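You operate a simulated robot arm through the tools that you are given. There is no shell and no other tool.

You run a simulated robot arm. Do the job below in one go: nothing can be reset, and whatever is moved stays where it is left.

## Task
Put the dryer back on line and shut the bypass last.
Fine: shut the vent first, open the inlet slowly, then the outlet.

It is judged by the outcome, as a careful person would: the job done as asked, and still so three seconds after it is handed in. It fails if anything else is knocked over, pushed out of place, dropped, spilled or broken.

## Robot
A 7-joint arm with a two-finger parallel gripper, fixed in place. Base frame: the origin is on the floor under the middle of its stand, x ahead of it, y to its left, z up. Units: mm, degrees, N and s.
It reaches about 1247 mm from its shoulder. Its first joint turns from -132.0 to 132.0 degrees. Payload 3.91 kg.
Tool frame: the origin (TCP) lies between the finger pads and is the grasp point; the fingertips stand 30 mm ahead of it; z points along the fingers, y is the line along which they close. The gripper opens to 110 mm. The fingers are 20 mm wide and 10 mm thick; the gripper's body (48 by 112 mm) begins 55 mm behind the TCP.
Orientation is that of the tool frame in the base frame, as [roll, pitch, yaw] about the fixed x, y, z axes, in that order (R = Rz(yaw) Ry(pitch) Rx(roll)). With the fingers straight down and closing along the base's y, the tool's x points along the base's -x, its y along +y and its z along -z.

## Interface
- The arm moves only by the tool step_arm. Its argument "steps" is one flat list of numbers, 7 for each row, row after row: the turn, a rotation vector about the tool's x, y, z in degrees, then the shift along the tool's x, y, z in m, then the finger opening in m, from 0 to 0.11. In form: [wx, wy, wz, x, y, z, jaw, wx, wy, wz, x, y, z, jaw, ...]. A call has 1 to 20 rows; each row shifts and turns the commanded pose from where the row before left it, along the tool's axes as they then stand. Rows are played at 5 a second. More than 50 mm and 8.6 degrees between two rows, or a gripper value outside its range, and nothing of the call is played. Where a pose cannot be reached the arm comes as near as it can. A force on the tool above 90 N (or 10 N above the force at the start of the call, whichever is more), or a blocked arm, ends the call early, and 0.2 s more pass. Each finger travels about 108 mm/s and halts on what it meets, pressing with about 36 N; the grip force reading is that of the motor and also rises with nothing between the fingers. The clock runs only during rows and for 0.2 s after the last one: add rows that do not move to give the fingers time. It gives the time, the measured TCP pose, the force on the tool (base axes), the opening and the grip force at its end, in the units of the frame above (readings bear some noise), with the torque about the TCP (base axes, N m) and any sound that the robot's microphone picked up.
- Cameras (640 x 400 px; columns grow to the right, rows downward): "scene" is fixed at [51.1, 649.2, 1378]; the picture's right is [-0.00, -1.00, 0.00], its down [-0.66, 0.00, -0.75] and it looks along [0.75, -0.00, -0.66] (base axes); focal length 214 px, centre (320, 200). "wrist" rides on the gripper at [72, 17, -103] in the tool frame; the picture's right is [-0.23, 0.97, 0.00], its down [-0.76, -0.18, -0.62] and it looks along [-0.61, -0.14, 0.78] (tool axes); focal length 222 px, centre (320, 200). There is no depth. A picture from a camera that has moved, and an enlarged one, comes with that camera's place and axes in the base frame and with its lens.
- get_image(camera): a new picture of that camera. It takes no simulated time.
- zoom(camera, box): a new picture of the part [left, top, right, bottom] of that camera's present view, enlarged. It takes no simulated time.
- job_done(): hands the job in; it is judged then, once.

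Places have to be worked out from the pictures, the camera data and where the tool is seen. Open the gripper and draw the arm clear of the work before you hand the job in, unless the task says otherwise.

The tools are called after ">>>" as a command line: name --argument value ..., lists and objects as JSON in quotes. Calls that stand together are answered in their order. step_arm: Moves the arm, as the interface text tells. Its arguments: {"type":"object","properties":{"steps":{"type":"array","items":{"type":"number"}}},"required":["steps"]} The other tools are called the same way: get_image (camera) takes a picture; zoom (camera, box) takes an enlarged picture of a part of a camera's view; job_done () hands the job in.

At the start:

```text
clock: 0.0
position: [371.3, 571.2, 1191.1]
tcp_rot: [-179.9, 0.0, 179.9]
contact_force: [-0.2, 0.2, 0.6]
wrist_torque: [0.01, -0.03, -0.02]
gripper_width: 110.1
finger_force: 0.1
```

scene: 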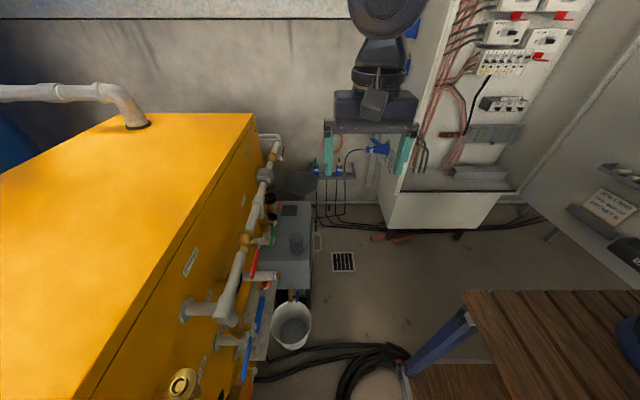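
wrist: 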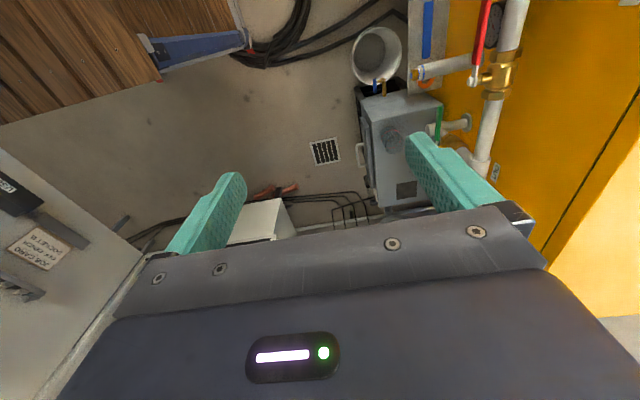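

The pictures show a yellow compressor housing to the left (+y) with piping and coloured lever valves on its face that looks toward -y. I'll enlarge the piping to identify the valves and their labels.

>>> zoom --camera "scene" --box '[160, 120, 360, 245]'

>>> zoom --camera "scene" --box '[160, 235, 360, 400]'

>>> zoom --camera "wrist" --box '[340, 0, 560, 200]'

>>> zoom --camera "scene" --box '[560, 150, 640, 280]'

```text
3.20 times, centred on (260, 182) of scene
camera zoom: at [51.1, 649.2, 1378.0], right [0.0, -1.0, 0.0], down [-0.66, 0.0, -0.75], along [0.75, 0.0, -0.66], focal length 686 px, centre (512, 256)
```

zoom: 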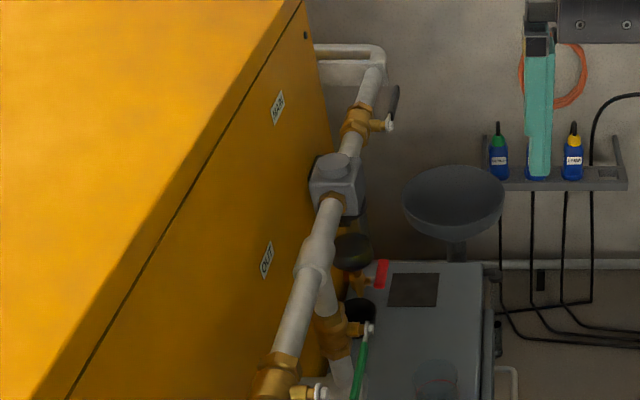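

```text
2.42 times, centred on (260, 318) of scene
camera zoom: at [51.1, 649.2, 1378.0], right [0.0, -1.0, 0.0], down [-0.66, 0.0, -0.75], along [0.75, 0.0, -0.66], focal length 520 px, centre (466, -85)
```

zoom: 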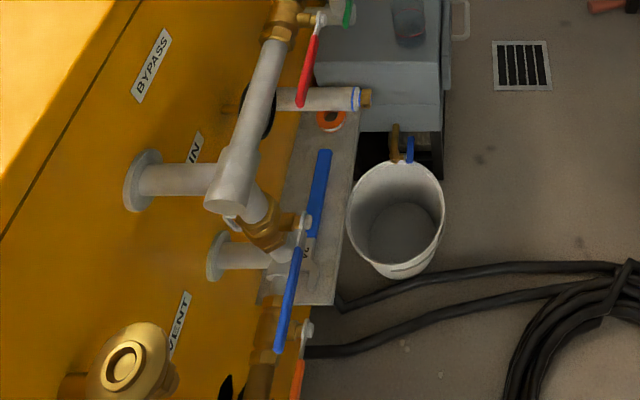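

```text
2.00 times, centred on (450, 100) of wrist
camera zoom: at [298.1, 588.8, 1295.5], right [0.23, 0.97, 0.0], down [0.76, -0.18, 0.62], along [0.61, -0.14, -0.78], focal length 444 px, centre (60, 400)
```

zoom: 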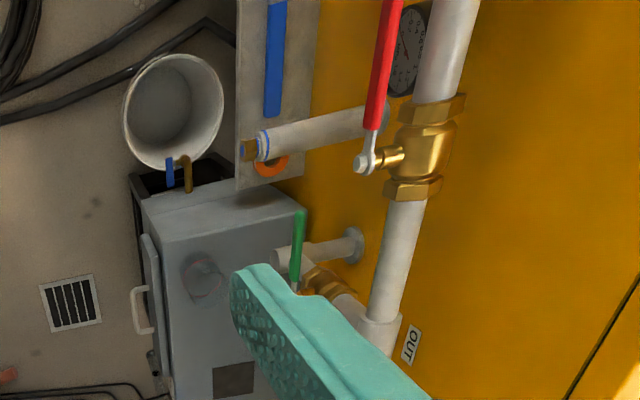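

```text
3.08 times, centred on (600, 215) of scene
camera zoom: at [51.1, 649.2, 1378.0], right [0.0, -1.0, 0.0], down [-0.66, 0.0, -0.75], along [0.75, 0.0, -0.66], focal length 660 px, centre (-542, 154)
```

zoom: 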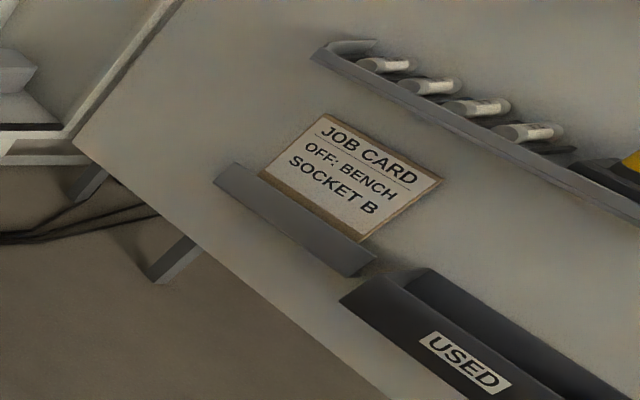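

The yellow panel carries labelled valves: MAIN (black handle), OUT (green), BYPASS (red), IN (blue) and VENT (orange). I put the red pivot near (436, 824, 876). I'll tilt the tool toward +y, staying clear of everything, so the wrist camera sees them head on.

>>> step_arm --steps '[-8.5, 0, 0, 0, -0.02, 0, 0.11, -8.5, 0, 0, 0, -0.02, 0, 0.11, -8.5, 0, 0, 0, -0.02, 0, 0.11, -8.5, 0, 0, 0, -0.02, 0, 0.11, -8.5, 0, 0, 0, 0, -0.02, 0.11, -8.5, 0, 0, 0, 0, -0.02, 0.11, -8.5, 0, 0, 0, 0, -0.02, 0.11, -8.5, 0, 0, 0, 0, -0.02, 0.11, 0, 0, 0, 0, 0, 0, 0.11]'

>>> get_image --camera "wrist"

>>> get_image --camera "scene"

```text
clock: 2.0
position: [369.4, 436.6, 1227.4]
tcp_rot: [111.9, 0.0, 180.0]
contact_force: [-0.9, 0.1, 0.1]
wrist_torque: [-0.02, -0.03, -0.02]
gripper_width: 110.0
finger_force: 0.0
```

```text
taken
camera wrist: at [297.9, 347.1, 1282.7], right [0.23, 0.36, 0.9], down [0.76, -0.65, 0.07], along [0.61, 0.67, -0.42], focal length 222 px, centre (320, 200)
```

wrist: 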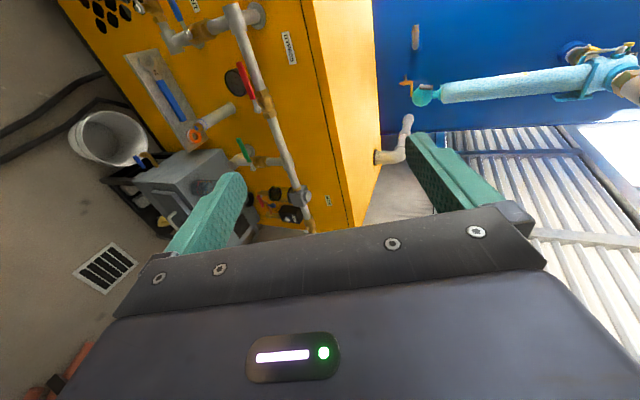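

```text
taken
```

scene: 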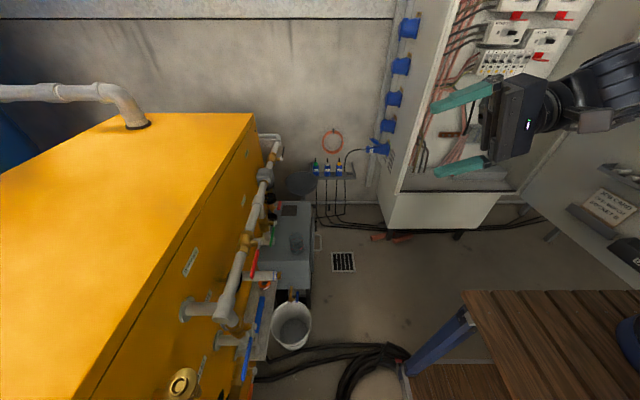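

The wrist camera now sees the panel sideways (picture right is up). I'll shift toward -x and lower so that the whole valve row, including the vent, is in view.

>>> step_arm --steps '[0, 0, 0, 0.04, 0, 0, 0.11, 0, 0, 0, 0.04, 0, 0, 0.11, 0, 0, 0, 0.04, 0, 0, 0.11, 0, 0, 0, 0.04, -0.02, 0, 0.11, 0, 0, 0, 0.04, -0.03, 0, 0.11, 0, 0, 0, 0.03, -0.03, 0, 0.11, 0, 0, 0, 0, 0, 0, 0.11]'

>>> get_image --camera "wrist"

```text
clock: 3.6
position: [143.3, 438.9, 1172.9]
tcp_rot: [112.1, 0.0, -180.0]
contact_force: [0.3, -0.3, -0.6]
wrist_torque: [-0.03, 0.03, -0.03]
gripper_width: 109.9
finger_force: 0.0
out of reach, approached as far as the arm can: row 5, 6
```

```text
taken
camera wrist: at [69.7, 349.6, 1228.9], right [0.23, 0.37, 0.9], down [0.76, -0.64, 0.07], along [0.61, 0.67, -0.43], focal length 222 px, centre (320, 200)
```

wrist: 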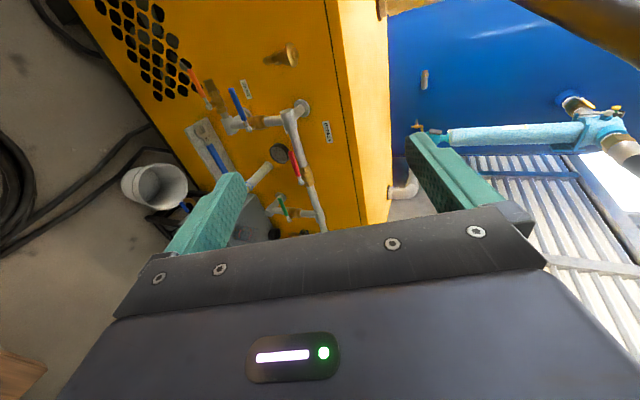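

>>> zoom --camera "wrist" --box '[160, 30, 360, 155]'

>>> zoom --camera "wrist" --box '[180, 120, 360, 240]'

```text
3.20 times, centred on (260, 92) of wrist
camera zoom: at [69.7, 349.6, 1228.9], right [0.23, 0.37, 0.9], down [0.76, -0.64, 0.07], along [0.61, 0.67, -0.43], focal length 711 px, centre (512, 544)
```

zoom: 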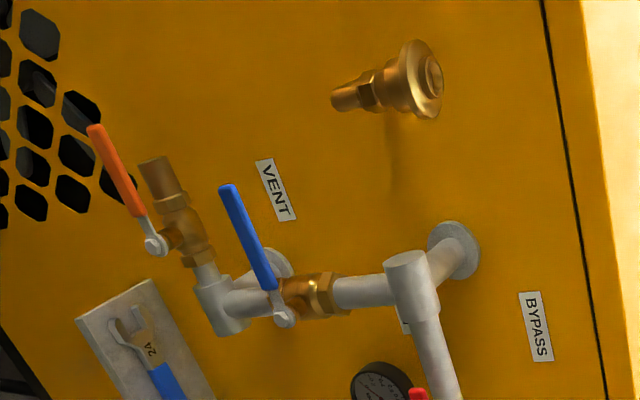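

```text
3.33 times, centred on (270, 180) of wrist
camera zoom: at [69.7, 349.6, 1228.9], right [0.23, 0.37, 0.9], down [0.76, -0.64, 0.07], along [0.61, 0.67, -0.43], focal length 740 px, centre (487, 267)
```

zoom: 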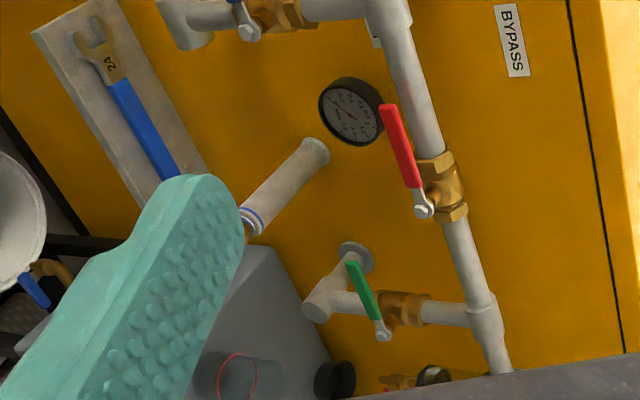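

All levers sit in front of the pipes with stems along y, and all of them point to -x. From the ray crossings:

| Valve | Pivot | State |
|---|---|---|
| VENT (orange) | about (180, 825, 654) | open |
| IN (blue) | (253, 825, 765) | closed |
| BYPASS (red) | (437, 825, 876) | open |
| OUT (green) | (620, 825, 764) | closed |

I'll roll the tool so the camera rides on top, and come nearer to study the valve stops.

>>> step_arm --steps '[0, 0, 0, -0.03, 0, 0.02, 0.11, 0, 0, 0, -0.03, 0, 0.02, 0.11, 0, 0, 0, -0.03, 0, 0.02, 0.11, 0, 0, 0, -0.03, 0, 0.02, 0.11, 0, 0, 8.5, 0, 0, 0, 0.11, 0, 0, 8.5, 0, 0, 0, 0.11, 0, 0, 8.5, 0, 0, 0, 0.11, 0, 0, 8.5, 0, 0, 0, 0.11, 0, 0, 8.5, 0, 0, 0, 0.11, 0, 0, 8.5, 0, 0, 0, 0.11, 0, 0, 8.5, 0, 0, 0, 0.11, 0, 0, 8.5, 0, 0, 0, 0.11, 0, 0, 8.5, 0, 0, 0, 0.11, 0, 0, 8.5, 0, 0, 0, 0.11, 0, 0, 5, 0, 0, 0, 0.11, 0, 0, 0, 0, 0, 0, 0.11]'

>>> get_image --camera "wrist"

>>> get_image --camera "scene"

```text
clock: 7.0
position: [261.9, 512.8, 1142.9]
tcp_rot: [-179.9, -68.0, 89.8]
contact_force: [-0.1, 0.2, 0.3]
wrist_torque: [-0.02, -0.03, -0.01]
gripper_width: 110.0
finger_force: 0.0
```

```text
taken
camera wrist: at [278.8, 444.1, 1250.6], right [0.97, -0.09, -0.21], down [-0.18, -0.86, -0.47], along [-0.14, 0.5, -0.86], focal length 222 px, centre (320, 200)
```

wrist: 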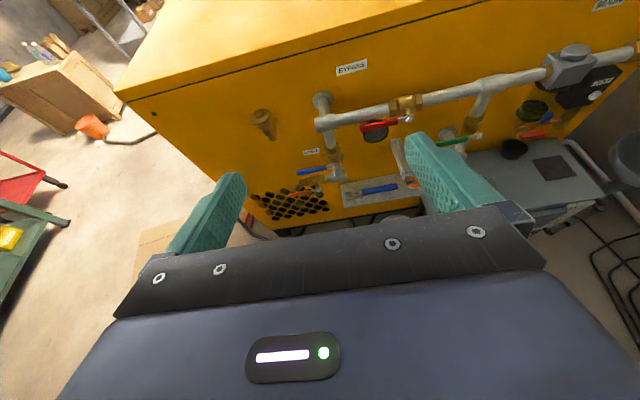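

```text
taken
```

scene: 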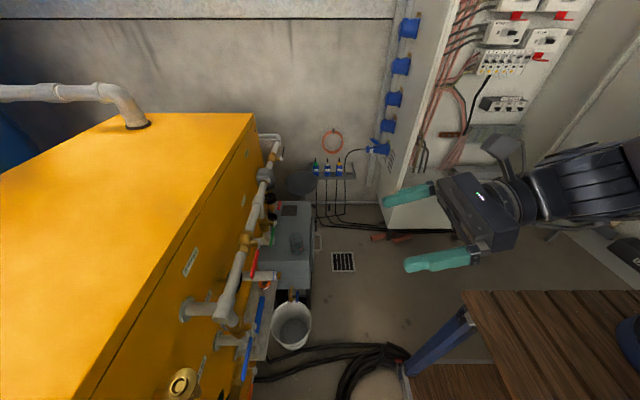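

The picture is now upright, with right being +x. I'll level the tool to point along +y and come down in front of the vent and inlet valves, keeping well back from the pipes.

>>> step_arm --steps '[0, 7.3, 0, 0, 0, 0, 0.11, 0, 7.3, 0, 0, 0, 0, 0.11, 0, 7.3, 0, 0, 0, 0, 0.11, 0, 0, 0, -0.04, -0.005, 0, 0.11, 0, 0, 0, -0.04, -0.005, 0, 0.11, 0, 0, 0, -0.04, -0.005, 0, 0.11, 0, 0, 0, -0.04, -0.005, 0, 0.11, 0, 0, 0, -0.04, -0.005, 0, 0.11, 0, 0, 0, -0.04, -0.005, 0, 0.11, 0, 0, 0, -0.04, -0.005, 0.01, 0.11, 0, 0, 0, -0.04, -0.005, 0.01, 0.11, 0, 0, 0, 0, 0, 0, 0.11]'

>>> get_image --camera "wrist"

>>> get_image --camera "scene"

```text
clock: 9.6
position: [327.6, 500.5, 889.0]
tcp_rot: [-179.2, -89.3, 90.5]
contact_force: [1.1, 0.2, -0.1]
wrist_torque: [-0.03, -0.01, -0.01]
gripper_width: 110.3
finger_force: 0.0
out of reach, approached as far as the arm can: row 6, 7, 8, 9, 10, 11
```

```text
taken
camera wrist: at [346.0, 396.9, 963.0], right [0.97, 0.01, -0.23], down [-0.17, -0.63, -0.75], along [-0.16, 0.77, -0.62], focal length 222 px, centre (320, 200)
```

wrist: 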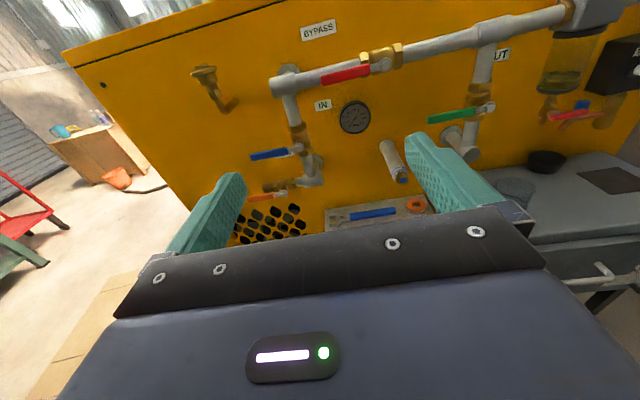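

```text
taken
```

scene: 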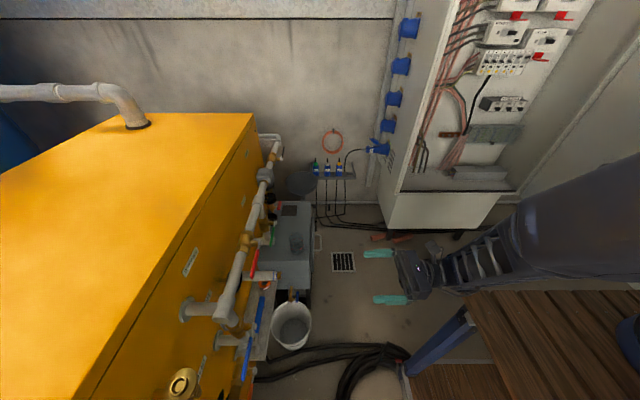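

This is a clear frontal view; the last rows hit a reach limit so close to the base. I'll enlarge each valve to see the stops.

>>> zoom --camera "wrist" --box '[230, 90, 350, 210]'

>>> zoom --camera "wrist" --box '[300, 20, 440, 110]'

>>> zoom --camera "wrist" --box '[400, 40, 540, 170]'

>>> zoom --camera "wrist" --box '[320, 90, 430, 170]'

```text
3.33 times, centred on (290, 150) of wrist
camera zoom: at [346.0, 396.9, 963.0], right [0.97, 0.01, -0.23], down [-0.17, -0.63, -0.75], along [-0.16, 0.77, -0.62], focal length 740 px, centre (420, 367)
```

zoom: 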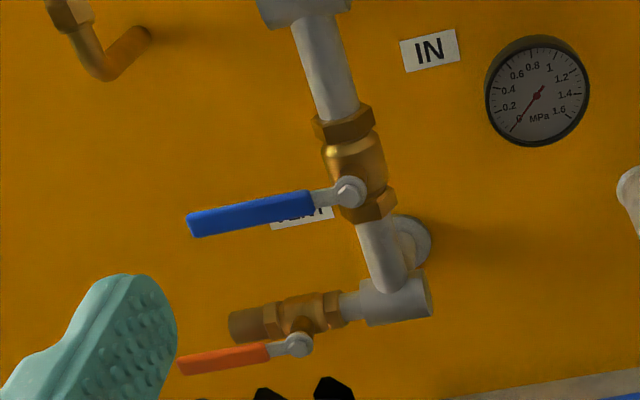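

```text
4.44 times, centred on (370, 65) of wrist
camera zoom: at [346.0, 396.9, 963.0], right [0.97, 0.01, -0.23], down [-0.17, -0.63, -0.75], along [-0.16, 0.77, -0.62], focal length 987 px, centre (98, 800)
```

zoom: 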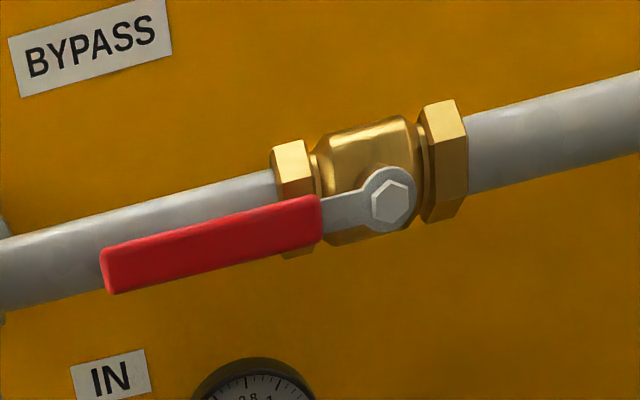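

```text
3.08 times, centred on (470, 105) of wrist
camera zoom: at [346.0, 396.9, 963.0], right [0.97, 0.01, -0.23], down [-0.17, -0.63, -0.75], along [-0.16, 0.77, -0.62], focal length 684 px, centre (-142, 492)
```

zoom: 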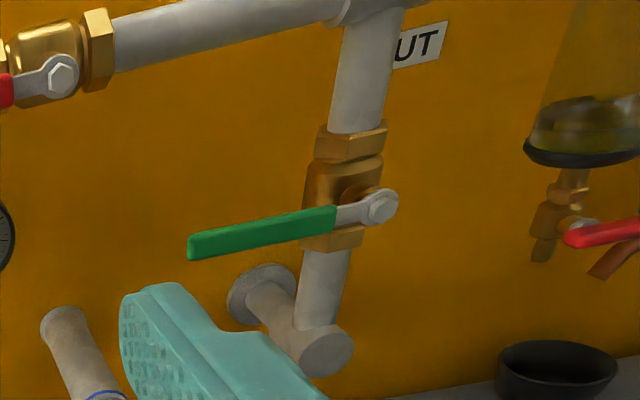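

```text
5.00 times, centred on (375, 130) of wrist
camera zoom: at [346.0, 396.9, 963.0], right [0.97, 0.01, -0.23], down [-0.17, -0.63, -0.75], along [-0.16, 0.77, -0.62], focal length 1111 px, centre (45, 550)
```

zoom: 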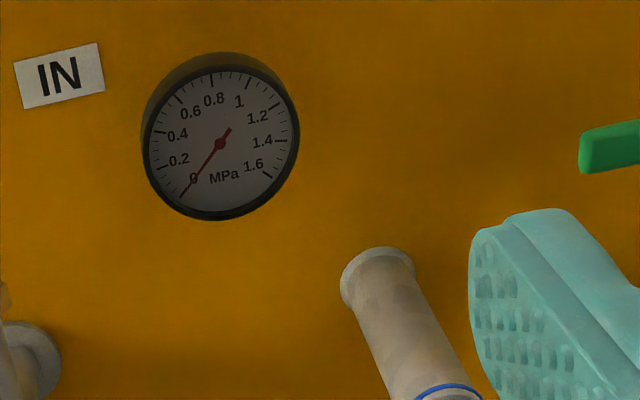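

Findings: the gauge reads 0 MPa, so the dryer is unpressurised. Vent and bypass lie along their pipes (open), IN and OUT lie across theirs (closed). Lever plane is about y = 814, with the orange lever running x 88–178 at z about 664. I'll close the fingers into a peg and move forward a little to check that commands track.

>>> step_arm --steps '[0, 0, 0, 0, 0, 0.02, 0, 0, 0, 0, 0, 0, 0.02, 0, 0, 0, 0, 0, 0, 0.02, 0, 0, 0, 0, 0, 0, 0.02, 0, 0, 0, 0, 0, 0, 0, 0]'

>>> get_image --camera "wrist"

```text
clock: 10.8
position: [349.8, 572.5, 904.4]
tcp_rot: [-178.1, -89.6, 88.7]
contact_force: [0.3, -0.4, -0.4]
wrist_torque: [-0.03, 0.0, -0.01]
gripper_width: 0.2
finger_force: 35.9
out of reach, approached as far as the arm can: row 1, 2, 3, 4
```

```text
taken
camera wrist: at [367.2, 468.5, 978.6], right [0.97, 0.01, -0.23], down [-0.17, -0.63, -0.76], along [-0.15, 0.78, -0.61], focal length 222 px, centre (320, 200)
```

wrist: 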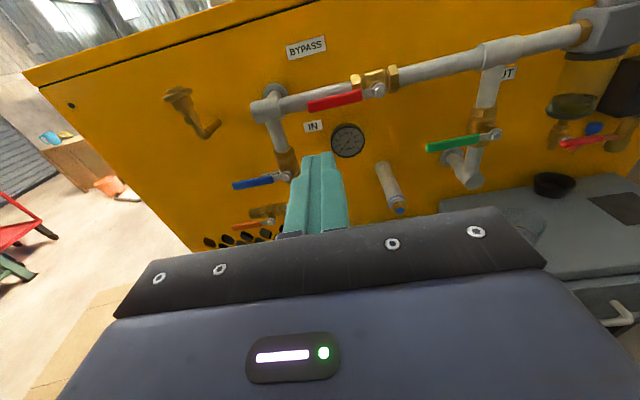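

The arm moved forward but reported reach limits, so I'll hold one row to see whether the commanded pose and the measured pose now agree.

>>> step_arm --steps '[0, 0, 0, 0, 0, 0, 0]'

>>> get_image --camera "scene"

```text
clock: 11.2
position: [348.2, 571.5, 904.3]
tcp_rot: [-179.2, -89.6, 89.6]
contact_force: [0.2, 0.8, -0.2]
wrist_torque: [0.01, 0.03, 0.07]
gripper_width: 0.0
finger_force: 35.6
```

```text
taken
```

scene: 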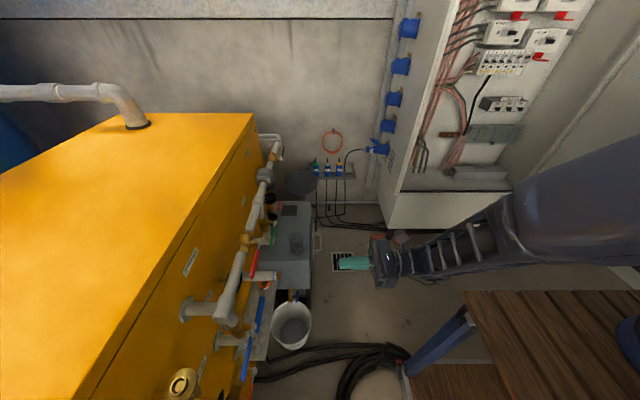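

A still row is accepted, so each call starts from the pose actually reached. Now I'll try small moves toward -x and +y to see how far the arm can go in this posture.

>>> step_arm --steps '[0, 0, 0, 0, -0.02, 0.02, 0, 0, 0, 0, 0, -0.02, 0.02, 0, 0, 0, 0, 0, -0.02, 0.02, 0]'

```text
clock: 12.0
position: [333.8, 616.8, 934.0]
tcp_rot: [-179.7, -89.3, 90.7]
contact_force: [0.3, 0.5, -0.6]
wrist_torque: [0.0, -0.03, -0.01]
gripper_width: 0.1
finger_force: 36.0
out of reach, approached as far as the arm can: row 1, 2, 3
```

The limit is probably the wrist roll, since having the camera on top is half a turn from this arm's natural posture. I'll roll back 90° so the camera sits on the -x side again, and then try the move.

>>> step_arm --steps '[0, 0, -8.5, 0, 0, 0, 0, 0, 0, -8.5, 0, 0, 0, 0, 0, 0, -8.5, 0, 0, 0, 0, 0, 0, -8.5, 0, 0, 0, 0, 0, 0, -8.5, 0, 0, 0, 0, 0, 0, -8.5, 0, 0, 0, 0, 0, 0, -8.5, 0, 0, 0, 0, 0, 0, -8.5, 0, 0, 0, 0, 0, 0, -8.5, 0, 0, 0, 0, 0, 0, -8.5, 0, 0, 0, 0, 0, 0, -5, 0, 0, 0, 0]'

>>> get_image --camera "wrist"

```text
clock: 14.4
position: [340.7, 614.9, 940.3]
tcp_rot: [90.3, 0.0, -179.6]
contact_force: [0.3, -0.1, -0.5]
wrist_torque: [0.01, -0.04, -0.01]
gripper_width: 0.2
finger_force: 35.2
out of reach, approached as far as the arm can: row 1
```

```text
taken
camera wrist: at [269.1, 510.8, 958.4], right [0.23, 0.01, 0.97], down [0.77, -0.62, -0.17], along [0.6, 0.79, -0.15], focal length 222 px, centre (320, 200)
```

wrist: 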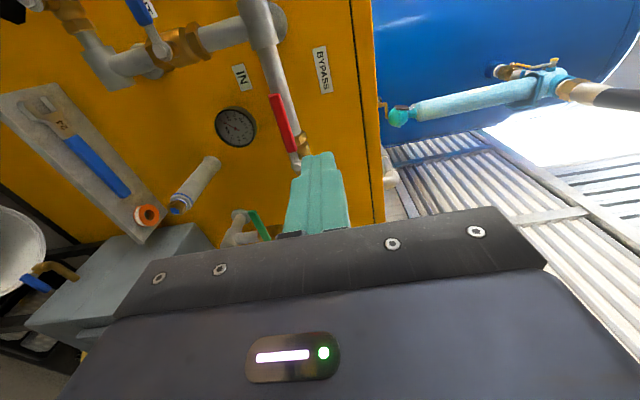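

Rolling back freed the wrist, so now tool x = -X, y = +Z and z = +Y. I'll travel to roughly (105, 640, 730), staying about 150 mm short of the levers.

>>> step_arm --steps '[0, 0, 0, 0.035, -0.03, 0.003, 0, 0, 0, 0, 0.035, -0.03, 0.003, 0, 0, 0, 0, 0.035, -0.03, 0.003, 0, 0, 0, 0, 0.035, -0.03, 0.003, 0, 0, 0, 0, 0.035, -0.03, 0.003, 0, 0, 0, 0, 0.035, -0.03, 0.003, 0, 0, 0, 0, 0.026, -0.03, 0.003, 0, 0, 0, 0, 0, 0, 0, 0]'

>>> get_image --camera "wrist"

>>> get_image --camera "scene"

```text
clock: 16.2
position: [334.6, 570.4, 891.6]
tcp_rot: [91.1, 0.0, -178.1]
contact_force: [-0.1, -0.5, -0.1]
wrist_torque: [-0.01, 0.02, -0.02]
gripper_width: 0.0
finger_force: 36.2
out of reach, approached as far as the arm can: row 1, 2, 3, 4, 5, 6, 7
```

```text
taken
camera wrist: at [266.2, 464.0, 912.3], right [0.23, 0.03, 0.97], down [0.78, -0.6, -0.17], along [0.58, 0.8, -0.16], focal length 222 px, centre (320, 200)
```

wrist: 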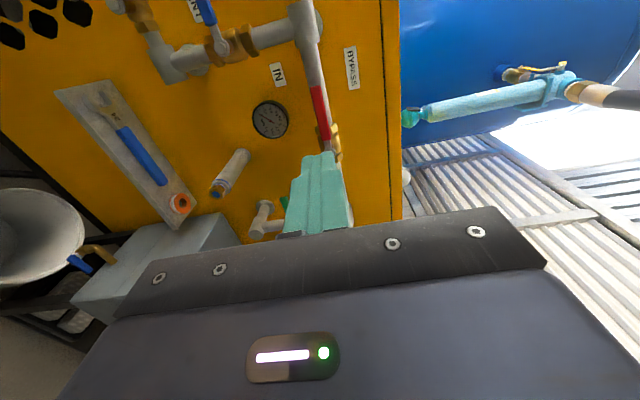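

```text
taken
```

scene: 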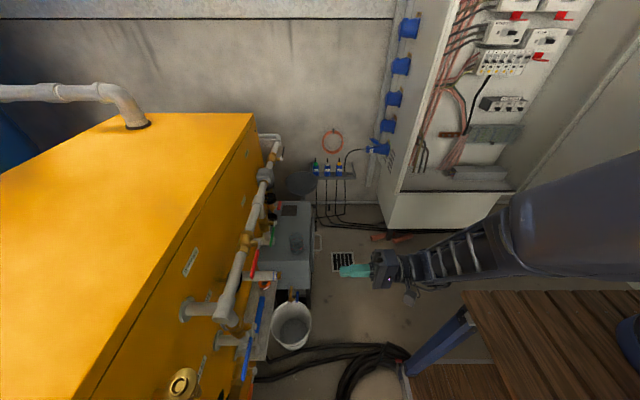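

The elbow has swung out toward +x, and that posture blocks motion toward -x. I'll lift back up and return the tool to fingers-down, then orbit about the base toward +y so the first joint turns, and tilt again from there.

>>> step_arm --steps '[0, 0, 0, 0, 0.04, 0, 0, 0, 0, 0, 0, 0.04, 0, 0, 0, 0, 0, 0, 0.04, 0, 0, 0, 0, 0, 0, 0.04, 0, 0, 0, 0, 0, 0, 0.04, 0, 0, 0, 0, 0, 0, 0.04, 0, 0, 8.5, 0, 0, 0, 0, 0, 0, 8.5, 0, 0, 0, 0, 0, 0, 8.5, 0, 0, 0, 0, 0, 0, 8.5, 0, 0, 0, 0, 0, 0, 8.5, 0, 0, 0, 0, 0, 0, 8.5, 0, 0, 0, 0, 0, 0, 8.5, 0, 0, 0, 0, 0, 0, 8.5, 0, 0, 0, 0, 0, 0, 8.5, 0, 0, 0, 0, 0, 0, 8.5, 0, 0, 0, 0, 0, 0, 5, 0, 0, 0, 0, 0, 0]'

>>> get_image --camera "scene"

```text
clock: 19.8
position: [335.3, 569.5, 1132.2]
tcp_rot: [-179.7, 0.0, 179.9]
contact_force: [0.7, -0.1, -0.7]
wrist_torque: [0.0, 0.01, -0.02]
gripper_width: 0.0
finger_force: 35.9
```

```text
taken
```

scene: 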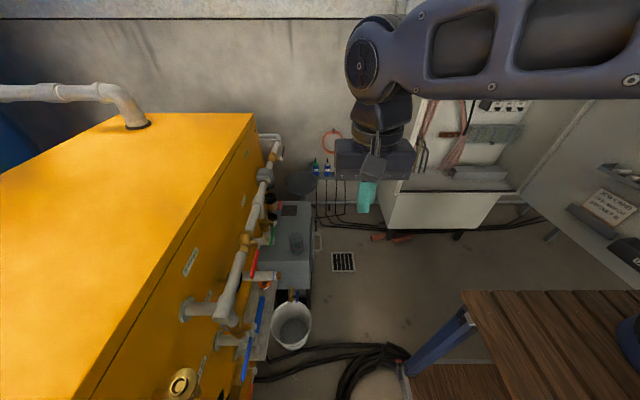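

The tool is down again. I'll now orbit to about (100, 620, 1130) at constant height.

>>> step_arm --steps '[0, 0, 0, 0.04, 0.01, 0, 0, 0, 0, 0, 0.04, 0.01, 0, 0, 0, 0, 0, 0.04, 0.01, 0, 0, 0, 0, 0, 0.04, 0.01, 0, 0, 0, 0, 0, 0.04, 0.01, 0, 0, 0, 0, 0, 0.035, 0.01, 0, 0, 0, 0, 0, 0, 0, 0, 0]'

>>> get_image --camera "scene"

```text
clock: 21.4
position: [100.6, 630.4, 1131.3]
tcp_rot: [-179.9, 0.0, -180.0]
contact_force: [-0.1, -0.2, -0.5]
wrist_torque: [0.01, -0.01, -0.01]
gripper_width: 0.1
finger_force: 36.2
```

```text
taken
```

scene: 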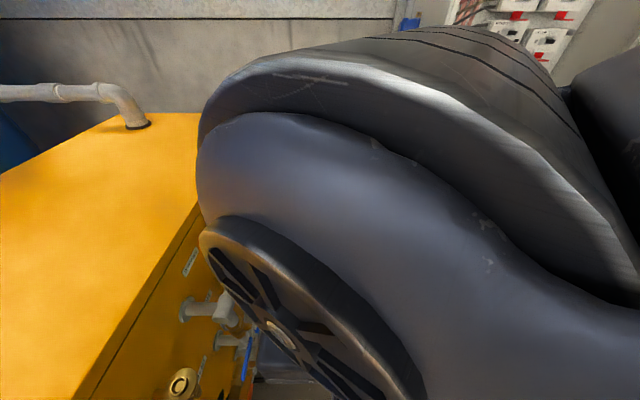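

The orbit worked with no reach limit. Now I'll tilt to horizontal while advancing about 110 mm in +y, at z about 1130, which is above the piping.

>>> step_arm --steps '[-8.5, 0, 0, 0, 0.01, 0, 0, -8.5, 0, 0, 0, 0.0099, 0.0015, 0, -8.5, 0, 0, 0, 0.0096, 0.0029, 0, -8.5, 0, 0, 0, 0.009, 0.0043, 0, -8.5, 0, 0, 0, 0.0083, 0.0056, 0, -8.5, 0, 0, 0, 0.0074, 0.0068, 0, -8.5, 0, 0, 0, 0.0063, 0.0078, 0, -8.5, 0, 0, 0, 0.005, 0.0086, 0, -8.5, 0, 0, 0, 0.0037, 0.0093, 0, -8.5, 0, 0, 0, 0.0023, 0.0097, 0, -5, 0, 0, 0, 0.0009, 0.01, 0, 0, 0, 0, 0, 0, 0, 0]'

>>> get_image --camera "wrist"

>>> get_image --camera "scene"

```text
clock: 23.7
position: [189.9, 690.3, 1314.5]
tcp_rot: [81.4, -20.6, -178.6]
contact_force: [0.7, -0.8, 0.0]
wrist_torque: [0.02, 0.0, 0.0]
gripper_width: 0.3
finger_force: 35.9
out of reach, approached as far as the arm can: row 11
stopped in row 11: the arm was blocked; the commanded pose is now the measured one
```

```text
taken
camera wrist: at [126.6, 584.0, 1341.6], right [0.55, -0.13, 0.82], down [0.63, -0.57, -0.52], along [0.54, 0.81, -0.23], focal length 222 px, centre (320, 200)
```

wrist: 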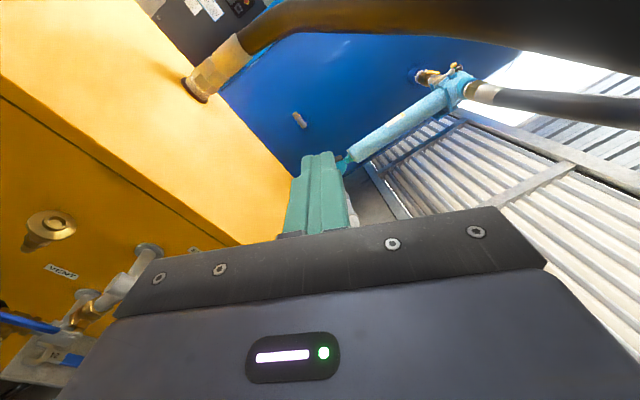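

```text
taken
```

scene: 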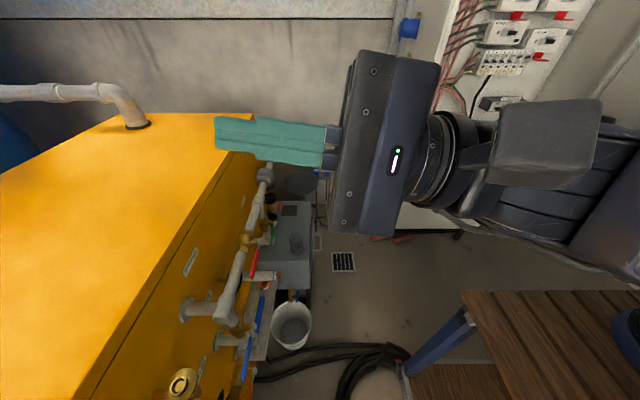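

The last tilt row sent the arm to a reach limit and it stopped in free air at (190, 690, 1314), with nothing disturbed in the picture. A tool pitched about 30° below horizontal should suit this arm better, so I'll correct the roll and pitch here.

>>> step_arm --steps '[0, 0, -7, 0, 0, 0, 0, 0, 0, -7, 0, 0, 0, 0, 0, 0, -6.8, 0, 0, 0, 0, 7.6, 0, 0, 0, 0, 0, 0, 7.6, 0, 0, 0, 0, 0, 0, 7.6, 0, 0, 0, 0, 0, 0, 7.6, 0, 0, 0, 0, 0, 0, 7.6, 0, 0, 0, 0, 0, 0, 0, 0, 0, 0, 0, 0, 0]'

>>> get_image --camera "scene"

```text
clock: 25.7
position: [162.4, 700.2, 1307.4]
tcp_rot: [120.6, 1.3, 178.8]
contact_force: [0.3, -0.4, 0.0]
wrist_torque: [-0.01, -0.04, -0.01]
gripper_width: 0.0
finger_force: 36.7
```

```text
taken
```

scene: 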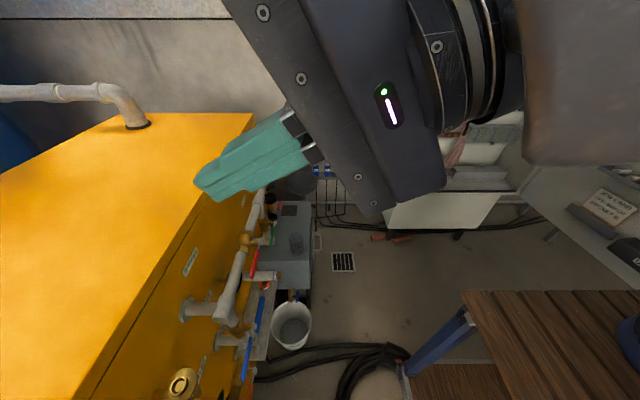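

The tool is steady at 30° below horizontal. I'll descend straight down at y about 700, clear of the levers, and drift to x of about 105.

>>> step_arm --steps '[0, 0, 0, 0.005, -0.0344, 0.0204, 0, 0, 0, 0, 0.005, -0.0344, 0.0204, 0, 0, 0, 0, 0.005, -0.0344, 0.0204, 0, 0, 0, 0, 0.005, -0.0344, 0.0204, 0, 0, 0, 0, 0.005, -0.0344, 0.0204, 0, 0, 0, 0, 0.005, -0.0344, 0.0204, 0, 0, 0, 0, 0.005, -0.0344, 0.0204, 0, 0, 0, 0, 0.005, -0.0344, 0.0204, 0, 0, 0, 0, 0.005, -0.0344, 0.0204, 0, 0, 0, 0, 0.005, -0.0344, 0.0204, 0, 0, 0, 0, 0, 0, 0, 0]'

>>> get_image --camera "wrist"

>>> get_image --camera "scene"

```text
clock: 28.0
position: [149.7, 706.1, 989.1]
tcp_rot: [114.7, -7.4, 177.5]
contact_force: [1.0, 0.0, -0.5]
wrist_torque: [0.0, 0.0, -0.01]
gripper_width: 0.0
finger_force: 36.2
stopped in row 11: the arm was blocked; the commanded pose is now the measured one
```

```text
taken
camera wrist: at [81.6, 620.7, 1058.4], right [0.36, 0.39, 0.85], down [0.74, -0.67, 0.0], along [0.57, 0.63, -0.53], focal length 222 px, centre (320, 200)
```

wrist: 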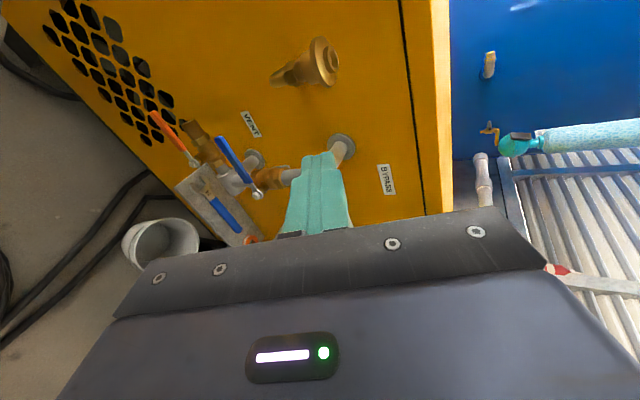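

```text
taken
```

scene: 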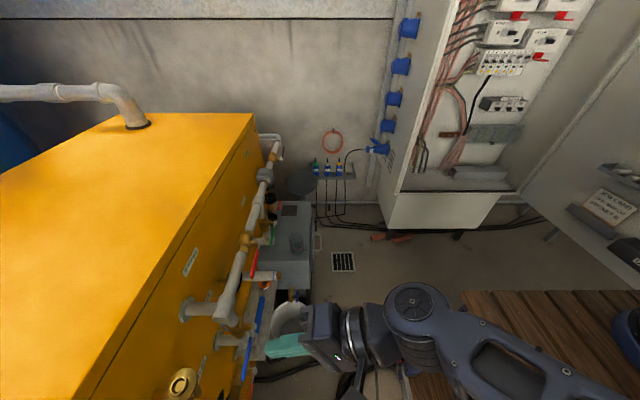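

The arm stopped itself at z 989, so I'll look closely at the arm and the bench to see whether a link is touching something.

>>> zoom --camera "scene" --box '[250, 250, 640, 400]'

>>> step_arm --steps '[0, 0, 0, 0, 0, 0, 0]'

```text
1.64 times, centred on (445, 325) of scene
camera zoom: at [51.1, 649.2, 1378.0], right [0.0, -1.0, 0.0], down [-0.66, 0.0, -0.75], along [0.75, 0.0, -0.66], focal length 352 px, centre (115, -5)
```

zoom: 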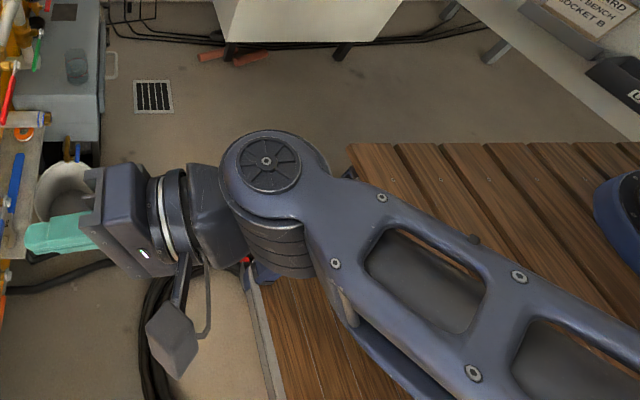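

```text
clock: 28.6
position: [151.9, 706.4, 993.2]
tcp_rot: [114.6, -7.6, 177.0]
contact_force: [-0.4, -0.5, 0.5]
wrist_torque: [0.03, 0.0, 0.02]
gripper_width: 0.0
finger_force: 35.8
stopped in row 1: the arm was blocked; the commanded pose is now the measured one
```

Nothing visible is being touched, but even a still row reads as blocked. I'll back straight up a little and see whether the arm frees itself.

>>> step_arm --steps '[0, 0, 0, 0, 0.0344, -0.0204, 0, 0, 0, 0, 0, 0.0344, -0.0204, 0, 0, 0, 0, 0, 0, 0, 0]'

>>> get_image --camera "scene"

```text
clock: 29.4
position: [160.3, 704.2, 1061.3]
tcp_rot: [115.4, -6.8, 176.4]
contact_force: [-0.9, 0.0, 0.6]
wrist_torque: [-0.01, 0.02, 0.02]
gripper_width: 0.0
finger_force: 35.9
```

```text
taken
```

scene: 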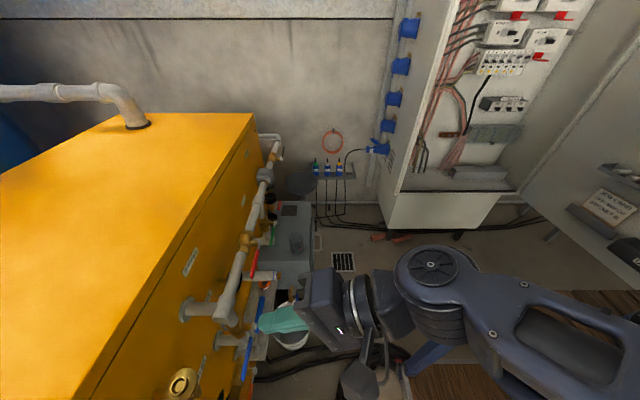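

Backing off freed it, so a link was likely fouled near the base. I'll square up the orientation, extend farther from the base (y about 765, still short of the levers), and descend in stages from there.

>>> step_arm --steps '[2.3, 0.15, -3.8, 0, 0, 0, 0, 2.3, 0.15, -3.8, 0, 0, 0, 0, 0, 0, 0, 0.02, 0.01, 0.0172, 0, 0, 0, 0, 0.02, 0.01, 0.0172, 0, 0, 0, 0, 0.02, 0.01, 0.0172, 0, 0, 0, 0, 0, 0, 0, 0]'

>>> get_image --camera "scene"

```text
clock: 31.0
position: [113.9, 762.4, 1074.3]
tcp_rot: [118.8, -1.0, 179.5]
contact_force: [-0.1, 0.3, 0.3]
wrist_torque: [0.01, 0.01, 0.04]
gripper_width: 0.2
finger_force: 36.1
stopped in row 6: the arm was blocked; the commanded pose is now the measured one
```

```text
taken
```

scene: 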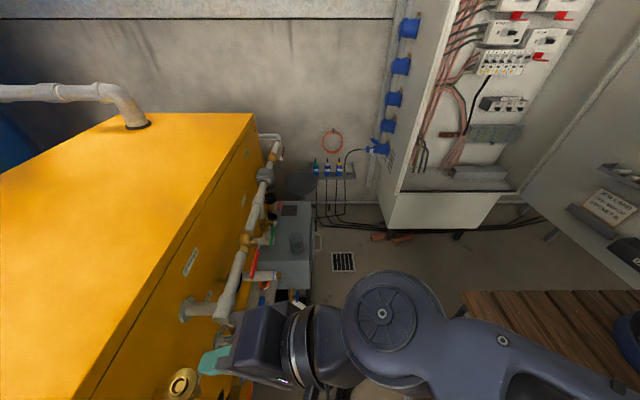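

It's at (114, 762, 1074) and close to the requested pose, but it was flagged as blocked on the last row. I'll probe with a small move to +x and then straight down to learn which direction is obstructed.

>>> step_arm --steps '[0, 0, 0, -0.015, 0, 0, 0, 0, 0, 0, -0.015, 0, 0, 0, 0, 0, 0, 0, 0, 0, 0]'

>>> step_arm --steps '[0, 0, 0, 0, -0.0172, 0.0102, 0, 0, 0, 0, 0, -0.0172, 0.0102, 0, 0, 0, 0, 0, -0.0172, 0.0102, 0, 0, 0, 0, 0, 0, 0, 0]'

>>> get_image --camera "scene"

>>> get_image --camera "wrist"

```text
clock: 31.8
position: [129.1, 759.9, 1073.8]
tcp_rot: [119.1, -0.6, -180.0]
contact_force: [1.6, 0.5, -0.7]
wrist_torque: [-0.03, -0.01, -0.02]
gripper_width: 0.0
finger_force: 35.7
```

```text
clock: 32.8
position: [136.6, 761.4, 1022.7]
tcp_rot: [118.4, -1.7, 179.7]
contact_force: [0.3, 0.1, -0.3]
wrist_torque: [0.01, -0.02, -0.02]
gripper_width: 0.1
finger_force: 36.1
```

```text
taken
```

scene: 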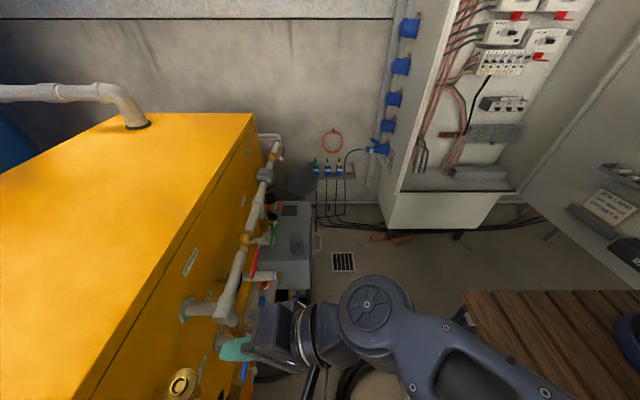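

```text
taken
camera wrist: at [66.6, 678.4, 1089.6], right [0.25, 0.46, 0.85], down [0.76, -0.64, 0.12], along [0.6, 0.62, -0.51], focal length 222 px, centre (320, 200)
```

wrist: 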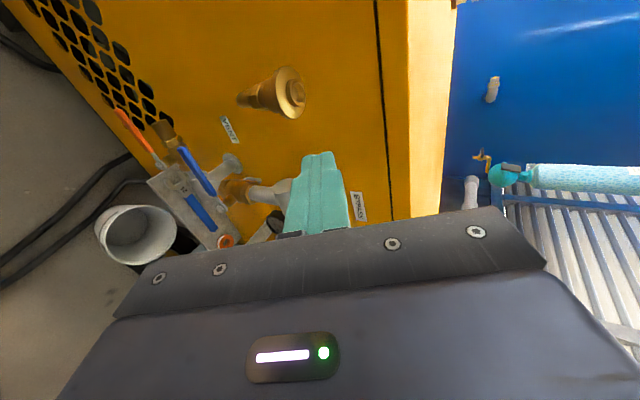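

While descending, it drifts a few mm to +x, as if something presses on the -x side. I'll inspect the wrist and forearm closely.

>>> zoom --camera "scene" --box '[200, 260, 560, 400]'

>>> step_arm --steps '[0, 0, 0, 0, -0.0172, 0.0102, 0, 0, 0, 0, 0, -0.0172, 0.0102, 0, 0, 0, 0, 0, -0.0172, 0.0102, 0, 0, 0, 0, 0, 0, 0, 0, 0, 0, 0, 0, 0, 0, 0]'

>>> zoom --camera "scene" --box '[200, 260, 560, 400]'

```text
1.78 times, centred on (380, 330) of scene
camera zoom: at [51.1, 649.2, 1378.0], right [0.0, -1.0, 0.0], down [-0.66, 0.0, -0.75], along [0.75, 0.0, -0.66], focal length 381 px, centre (213, -31)
```

zoom: 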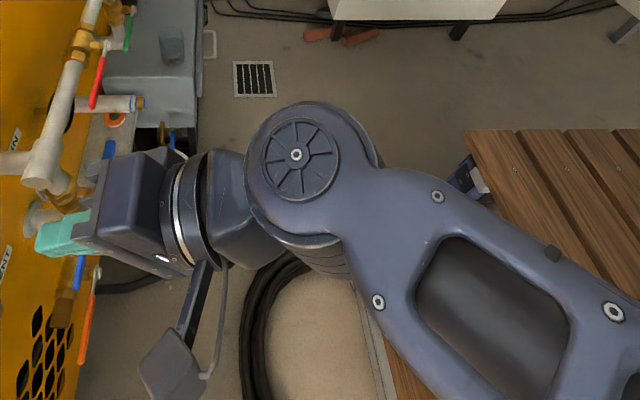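

```text
clock: 34.2
position: [150.8, 764.2, 972.6]
tcp_rot: [117.6, -2.2, 178.8]
contact_force: [0.9, -0.4, 0.5]
wrist_torque: [0.04, 0.0, 0.03]
gripper_width: 0.0
finger_force: 35.5
stopped in row 5: the arm was blocked; the commanded pose is now the measured one
```

```text
1.78 times, centred on (380, 330) of scene
camera zoom: at [51.1, 649.2, 1378.0], right [0.0, -1.0, 0.0], down [-0.66, 0.0, -0.75], along [0.75, 0.0, -0.66], focal length 381 px, centre (213, -31)
```

zoom: 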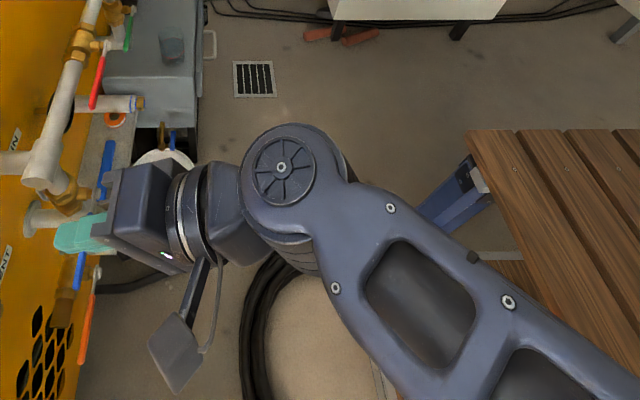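

The forearm now runs back toward -x, so the elbow has swung to the left, with joint 1 near its limit. I'll retreat up, go fingers-down and yaw so tool x faces the base, which is the natural roll. From there a downward pitch of about 45° should be reachable, and the camera will look straight at the panel.

>>> step_arm --steps '[0, 0, 0, 0, 0.0273, -0.0324, 0, 0, 0, 0, 0, 0.0273, -0.0324, 0, 0, 0, 0, 0, 0.0273, -0.0324, 0, 0, 0, 0, 0, 0.0273, -0.0324, 0, 0, 0, 0, 0, 0.0273, -0.0324, 0, 0, 0, 0, 0, 0.0273, -0.0324, 0, 7.7, 0, 0, 0, 0, 0, 0, 7.7, 0, 0, 0, 0, 0, 0, 7.7, 0, 0, 0, 0, 0, 0, 7.7, 0, 0, 0, 0, 0, 0, 7.7, 0, 0, 0, 0, 0, 0, 7.7, 0, 0, 0, 0, 0, 0, 7.7, 0, 0, 0, 0, 0, 0, 7.7, 0, 0, 0, 0, 0, 0, 0, 0, 0, 0, 0, 0, 0]'

>>> get_image --camera "scene"

```text
clock: 37.4
position: [142.2, 672.6, 1203.1]
tcp_rot: [179.8, -1.6, 179.2]
contact_force: [-0.2, -0.1, 1.1]
wrist_torque: [-0.04, -0.01, -0.01]
gripper_width: 0.2
finger_force: 35.8
```

```text
taken
```

scene: 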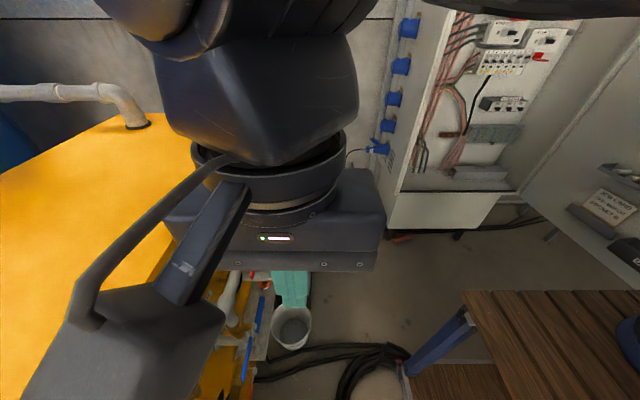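

I'm fingers-down at (142, 673, 1203) with no block. Now I'll yaw -90° so tool x faces the base.

>>> step_arm --steps '[0, 0, -8.5, 0, 0, 0, 0, 0, 0, -8.5, 0, 0, 0, 0, 0, 0, -8.5, 0, 0, 0, 0, 0, 0, -8.5, 0, 0, 0, 0, 0, 0, -8.5, 0, 0, 0, 0, 0, 0, -8.5, 0, 0, 0, 0, 0, 0, -8.5, 0, 0, 0, 0, 0, 0, -8.5, 0, 0, 0, 0, 0, 0, -8.5, 0, 0, 0, 0, 0, 0, -8.5, 0, 0, 0, 0, 0, 0, -5, 0, 0, 0, 0, 0, 0, 0, 0, 0, 0, 0]'

>>> get_image --camera "scene"

>>> get_image --camera "wrist"

```text
clock: 40.0
position: [141.7, 672.2, 1202.5]
tcp_rot: [178.4, 0.2, -90.7]
contact_force: [-0.4, -0.2, 0.1]
wrist_torque: [0.01, 0.01, 0.01]
gripper_width: 0.0
finger_force: 35.5
```

```text
taken
```

scene: 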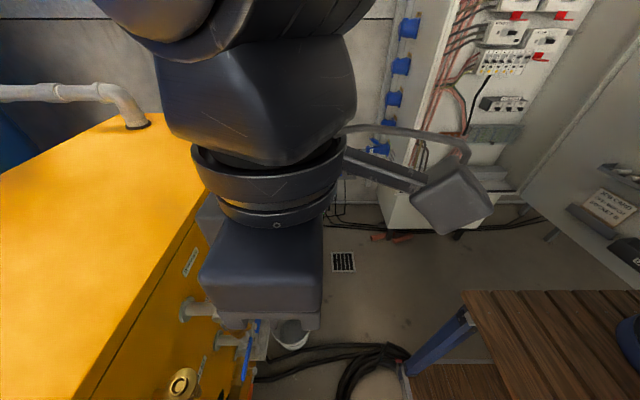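

```text
taken
camera wrist: at [126.4, 599.2, 1308.5], right [-0.97, 0.24, 0.03], down [0.2, 0.76, 0.62], along [0.13, 0.61, -0.78], focal length 222 px, centre (320, 200)
```

wrist: 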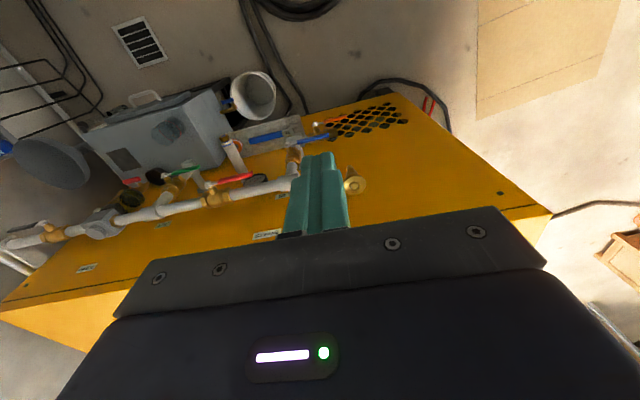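

The yaw went cleanly. Now I'll pitch the tool 45° forward (negative about tool y) in place.

>>> step_arm --steps '[0, -7.5, 0, 0, 0, 0, 0, 0, -7.5, 0, 0, 0, 0, 0, 0, -7.5, 0, 0, 0, 0, 0, 0, -7.5, 0, 0, 0, 0, 0, 0, -7.5, 0, 0, 0, 0, 0, 0, -7.5, 0, 0, 0, 0, 0, 0, 0, 0, 0, 0, 0, 0]'

>>> get_image --camera "scene"

>>> get_image --camera "wrist"

```text
clock: 41.6
position: [142.0, 672.6, 1202.8]
tcp_rot: [177.8, 45.2, -92.4]
contact_force: [0.5, 0.2, -0.2]
wrist_torque: [-0.02, -0.03, -0.02]
gripper_width: 0.0
finger_force: 35.7
```

```text
taken
```

scene: 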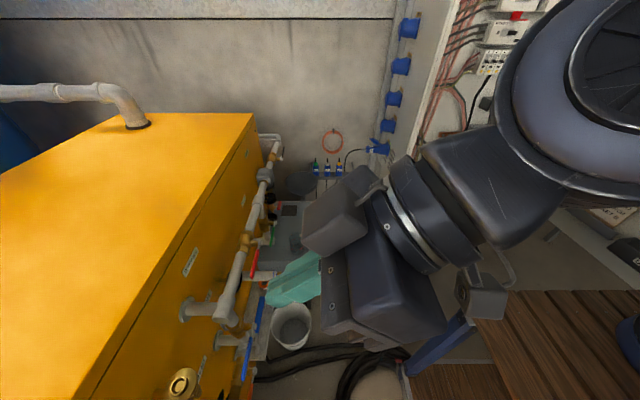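

```text
taken
camera wrist: at [123.0, 547.7, 1226.6], right [-0.97, 0.17, 0.19], down [0.21, 0.09, 0.97], along [0.15, 0.98, -0.12], focal length 222 px, centre (320, 200)
```

wrist: 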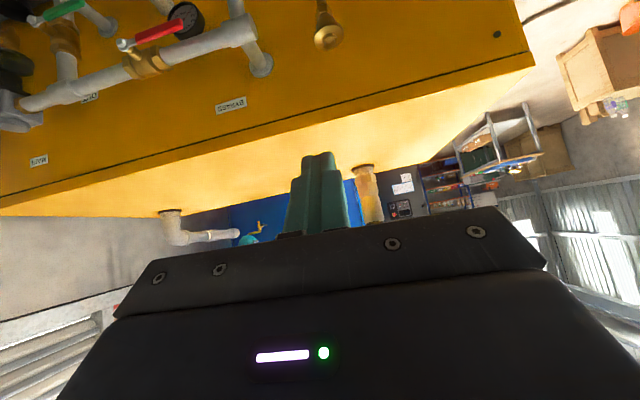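

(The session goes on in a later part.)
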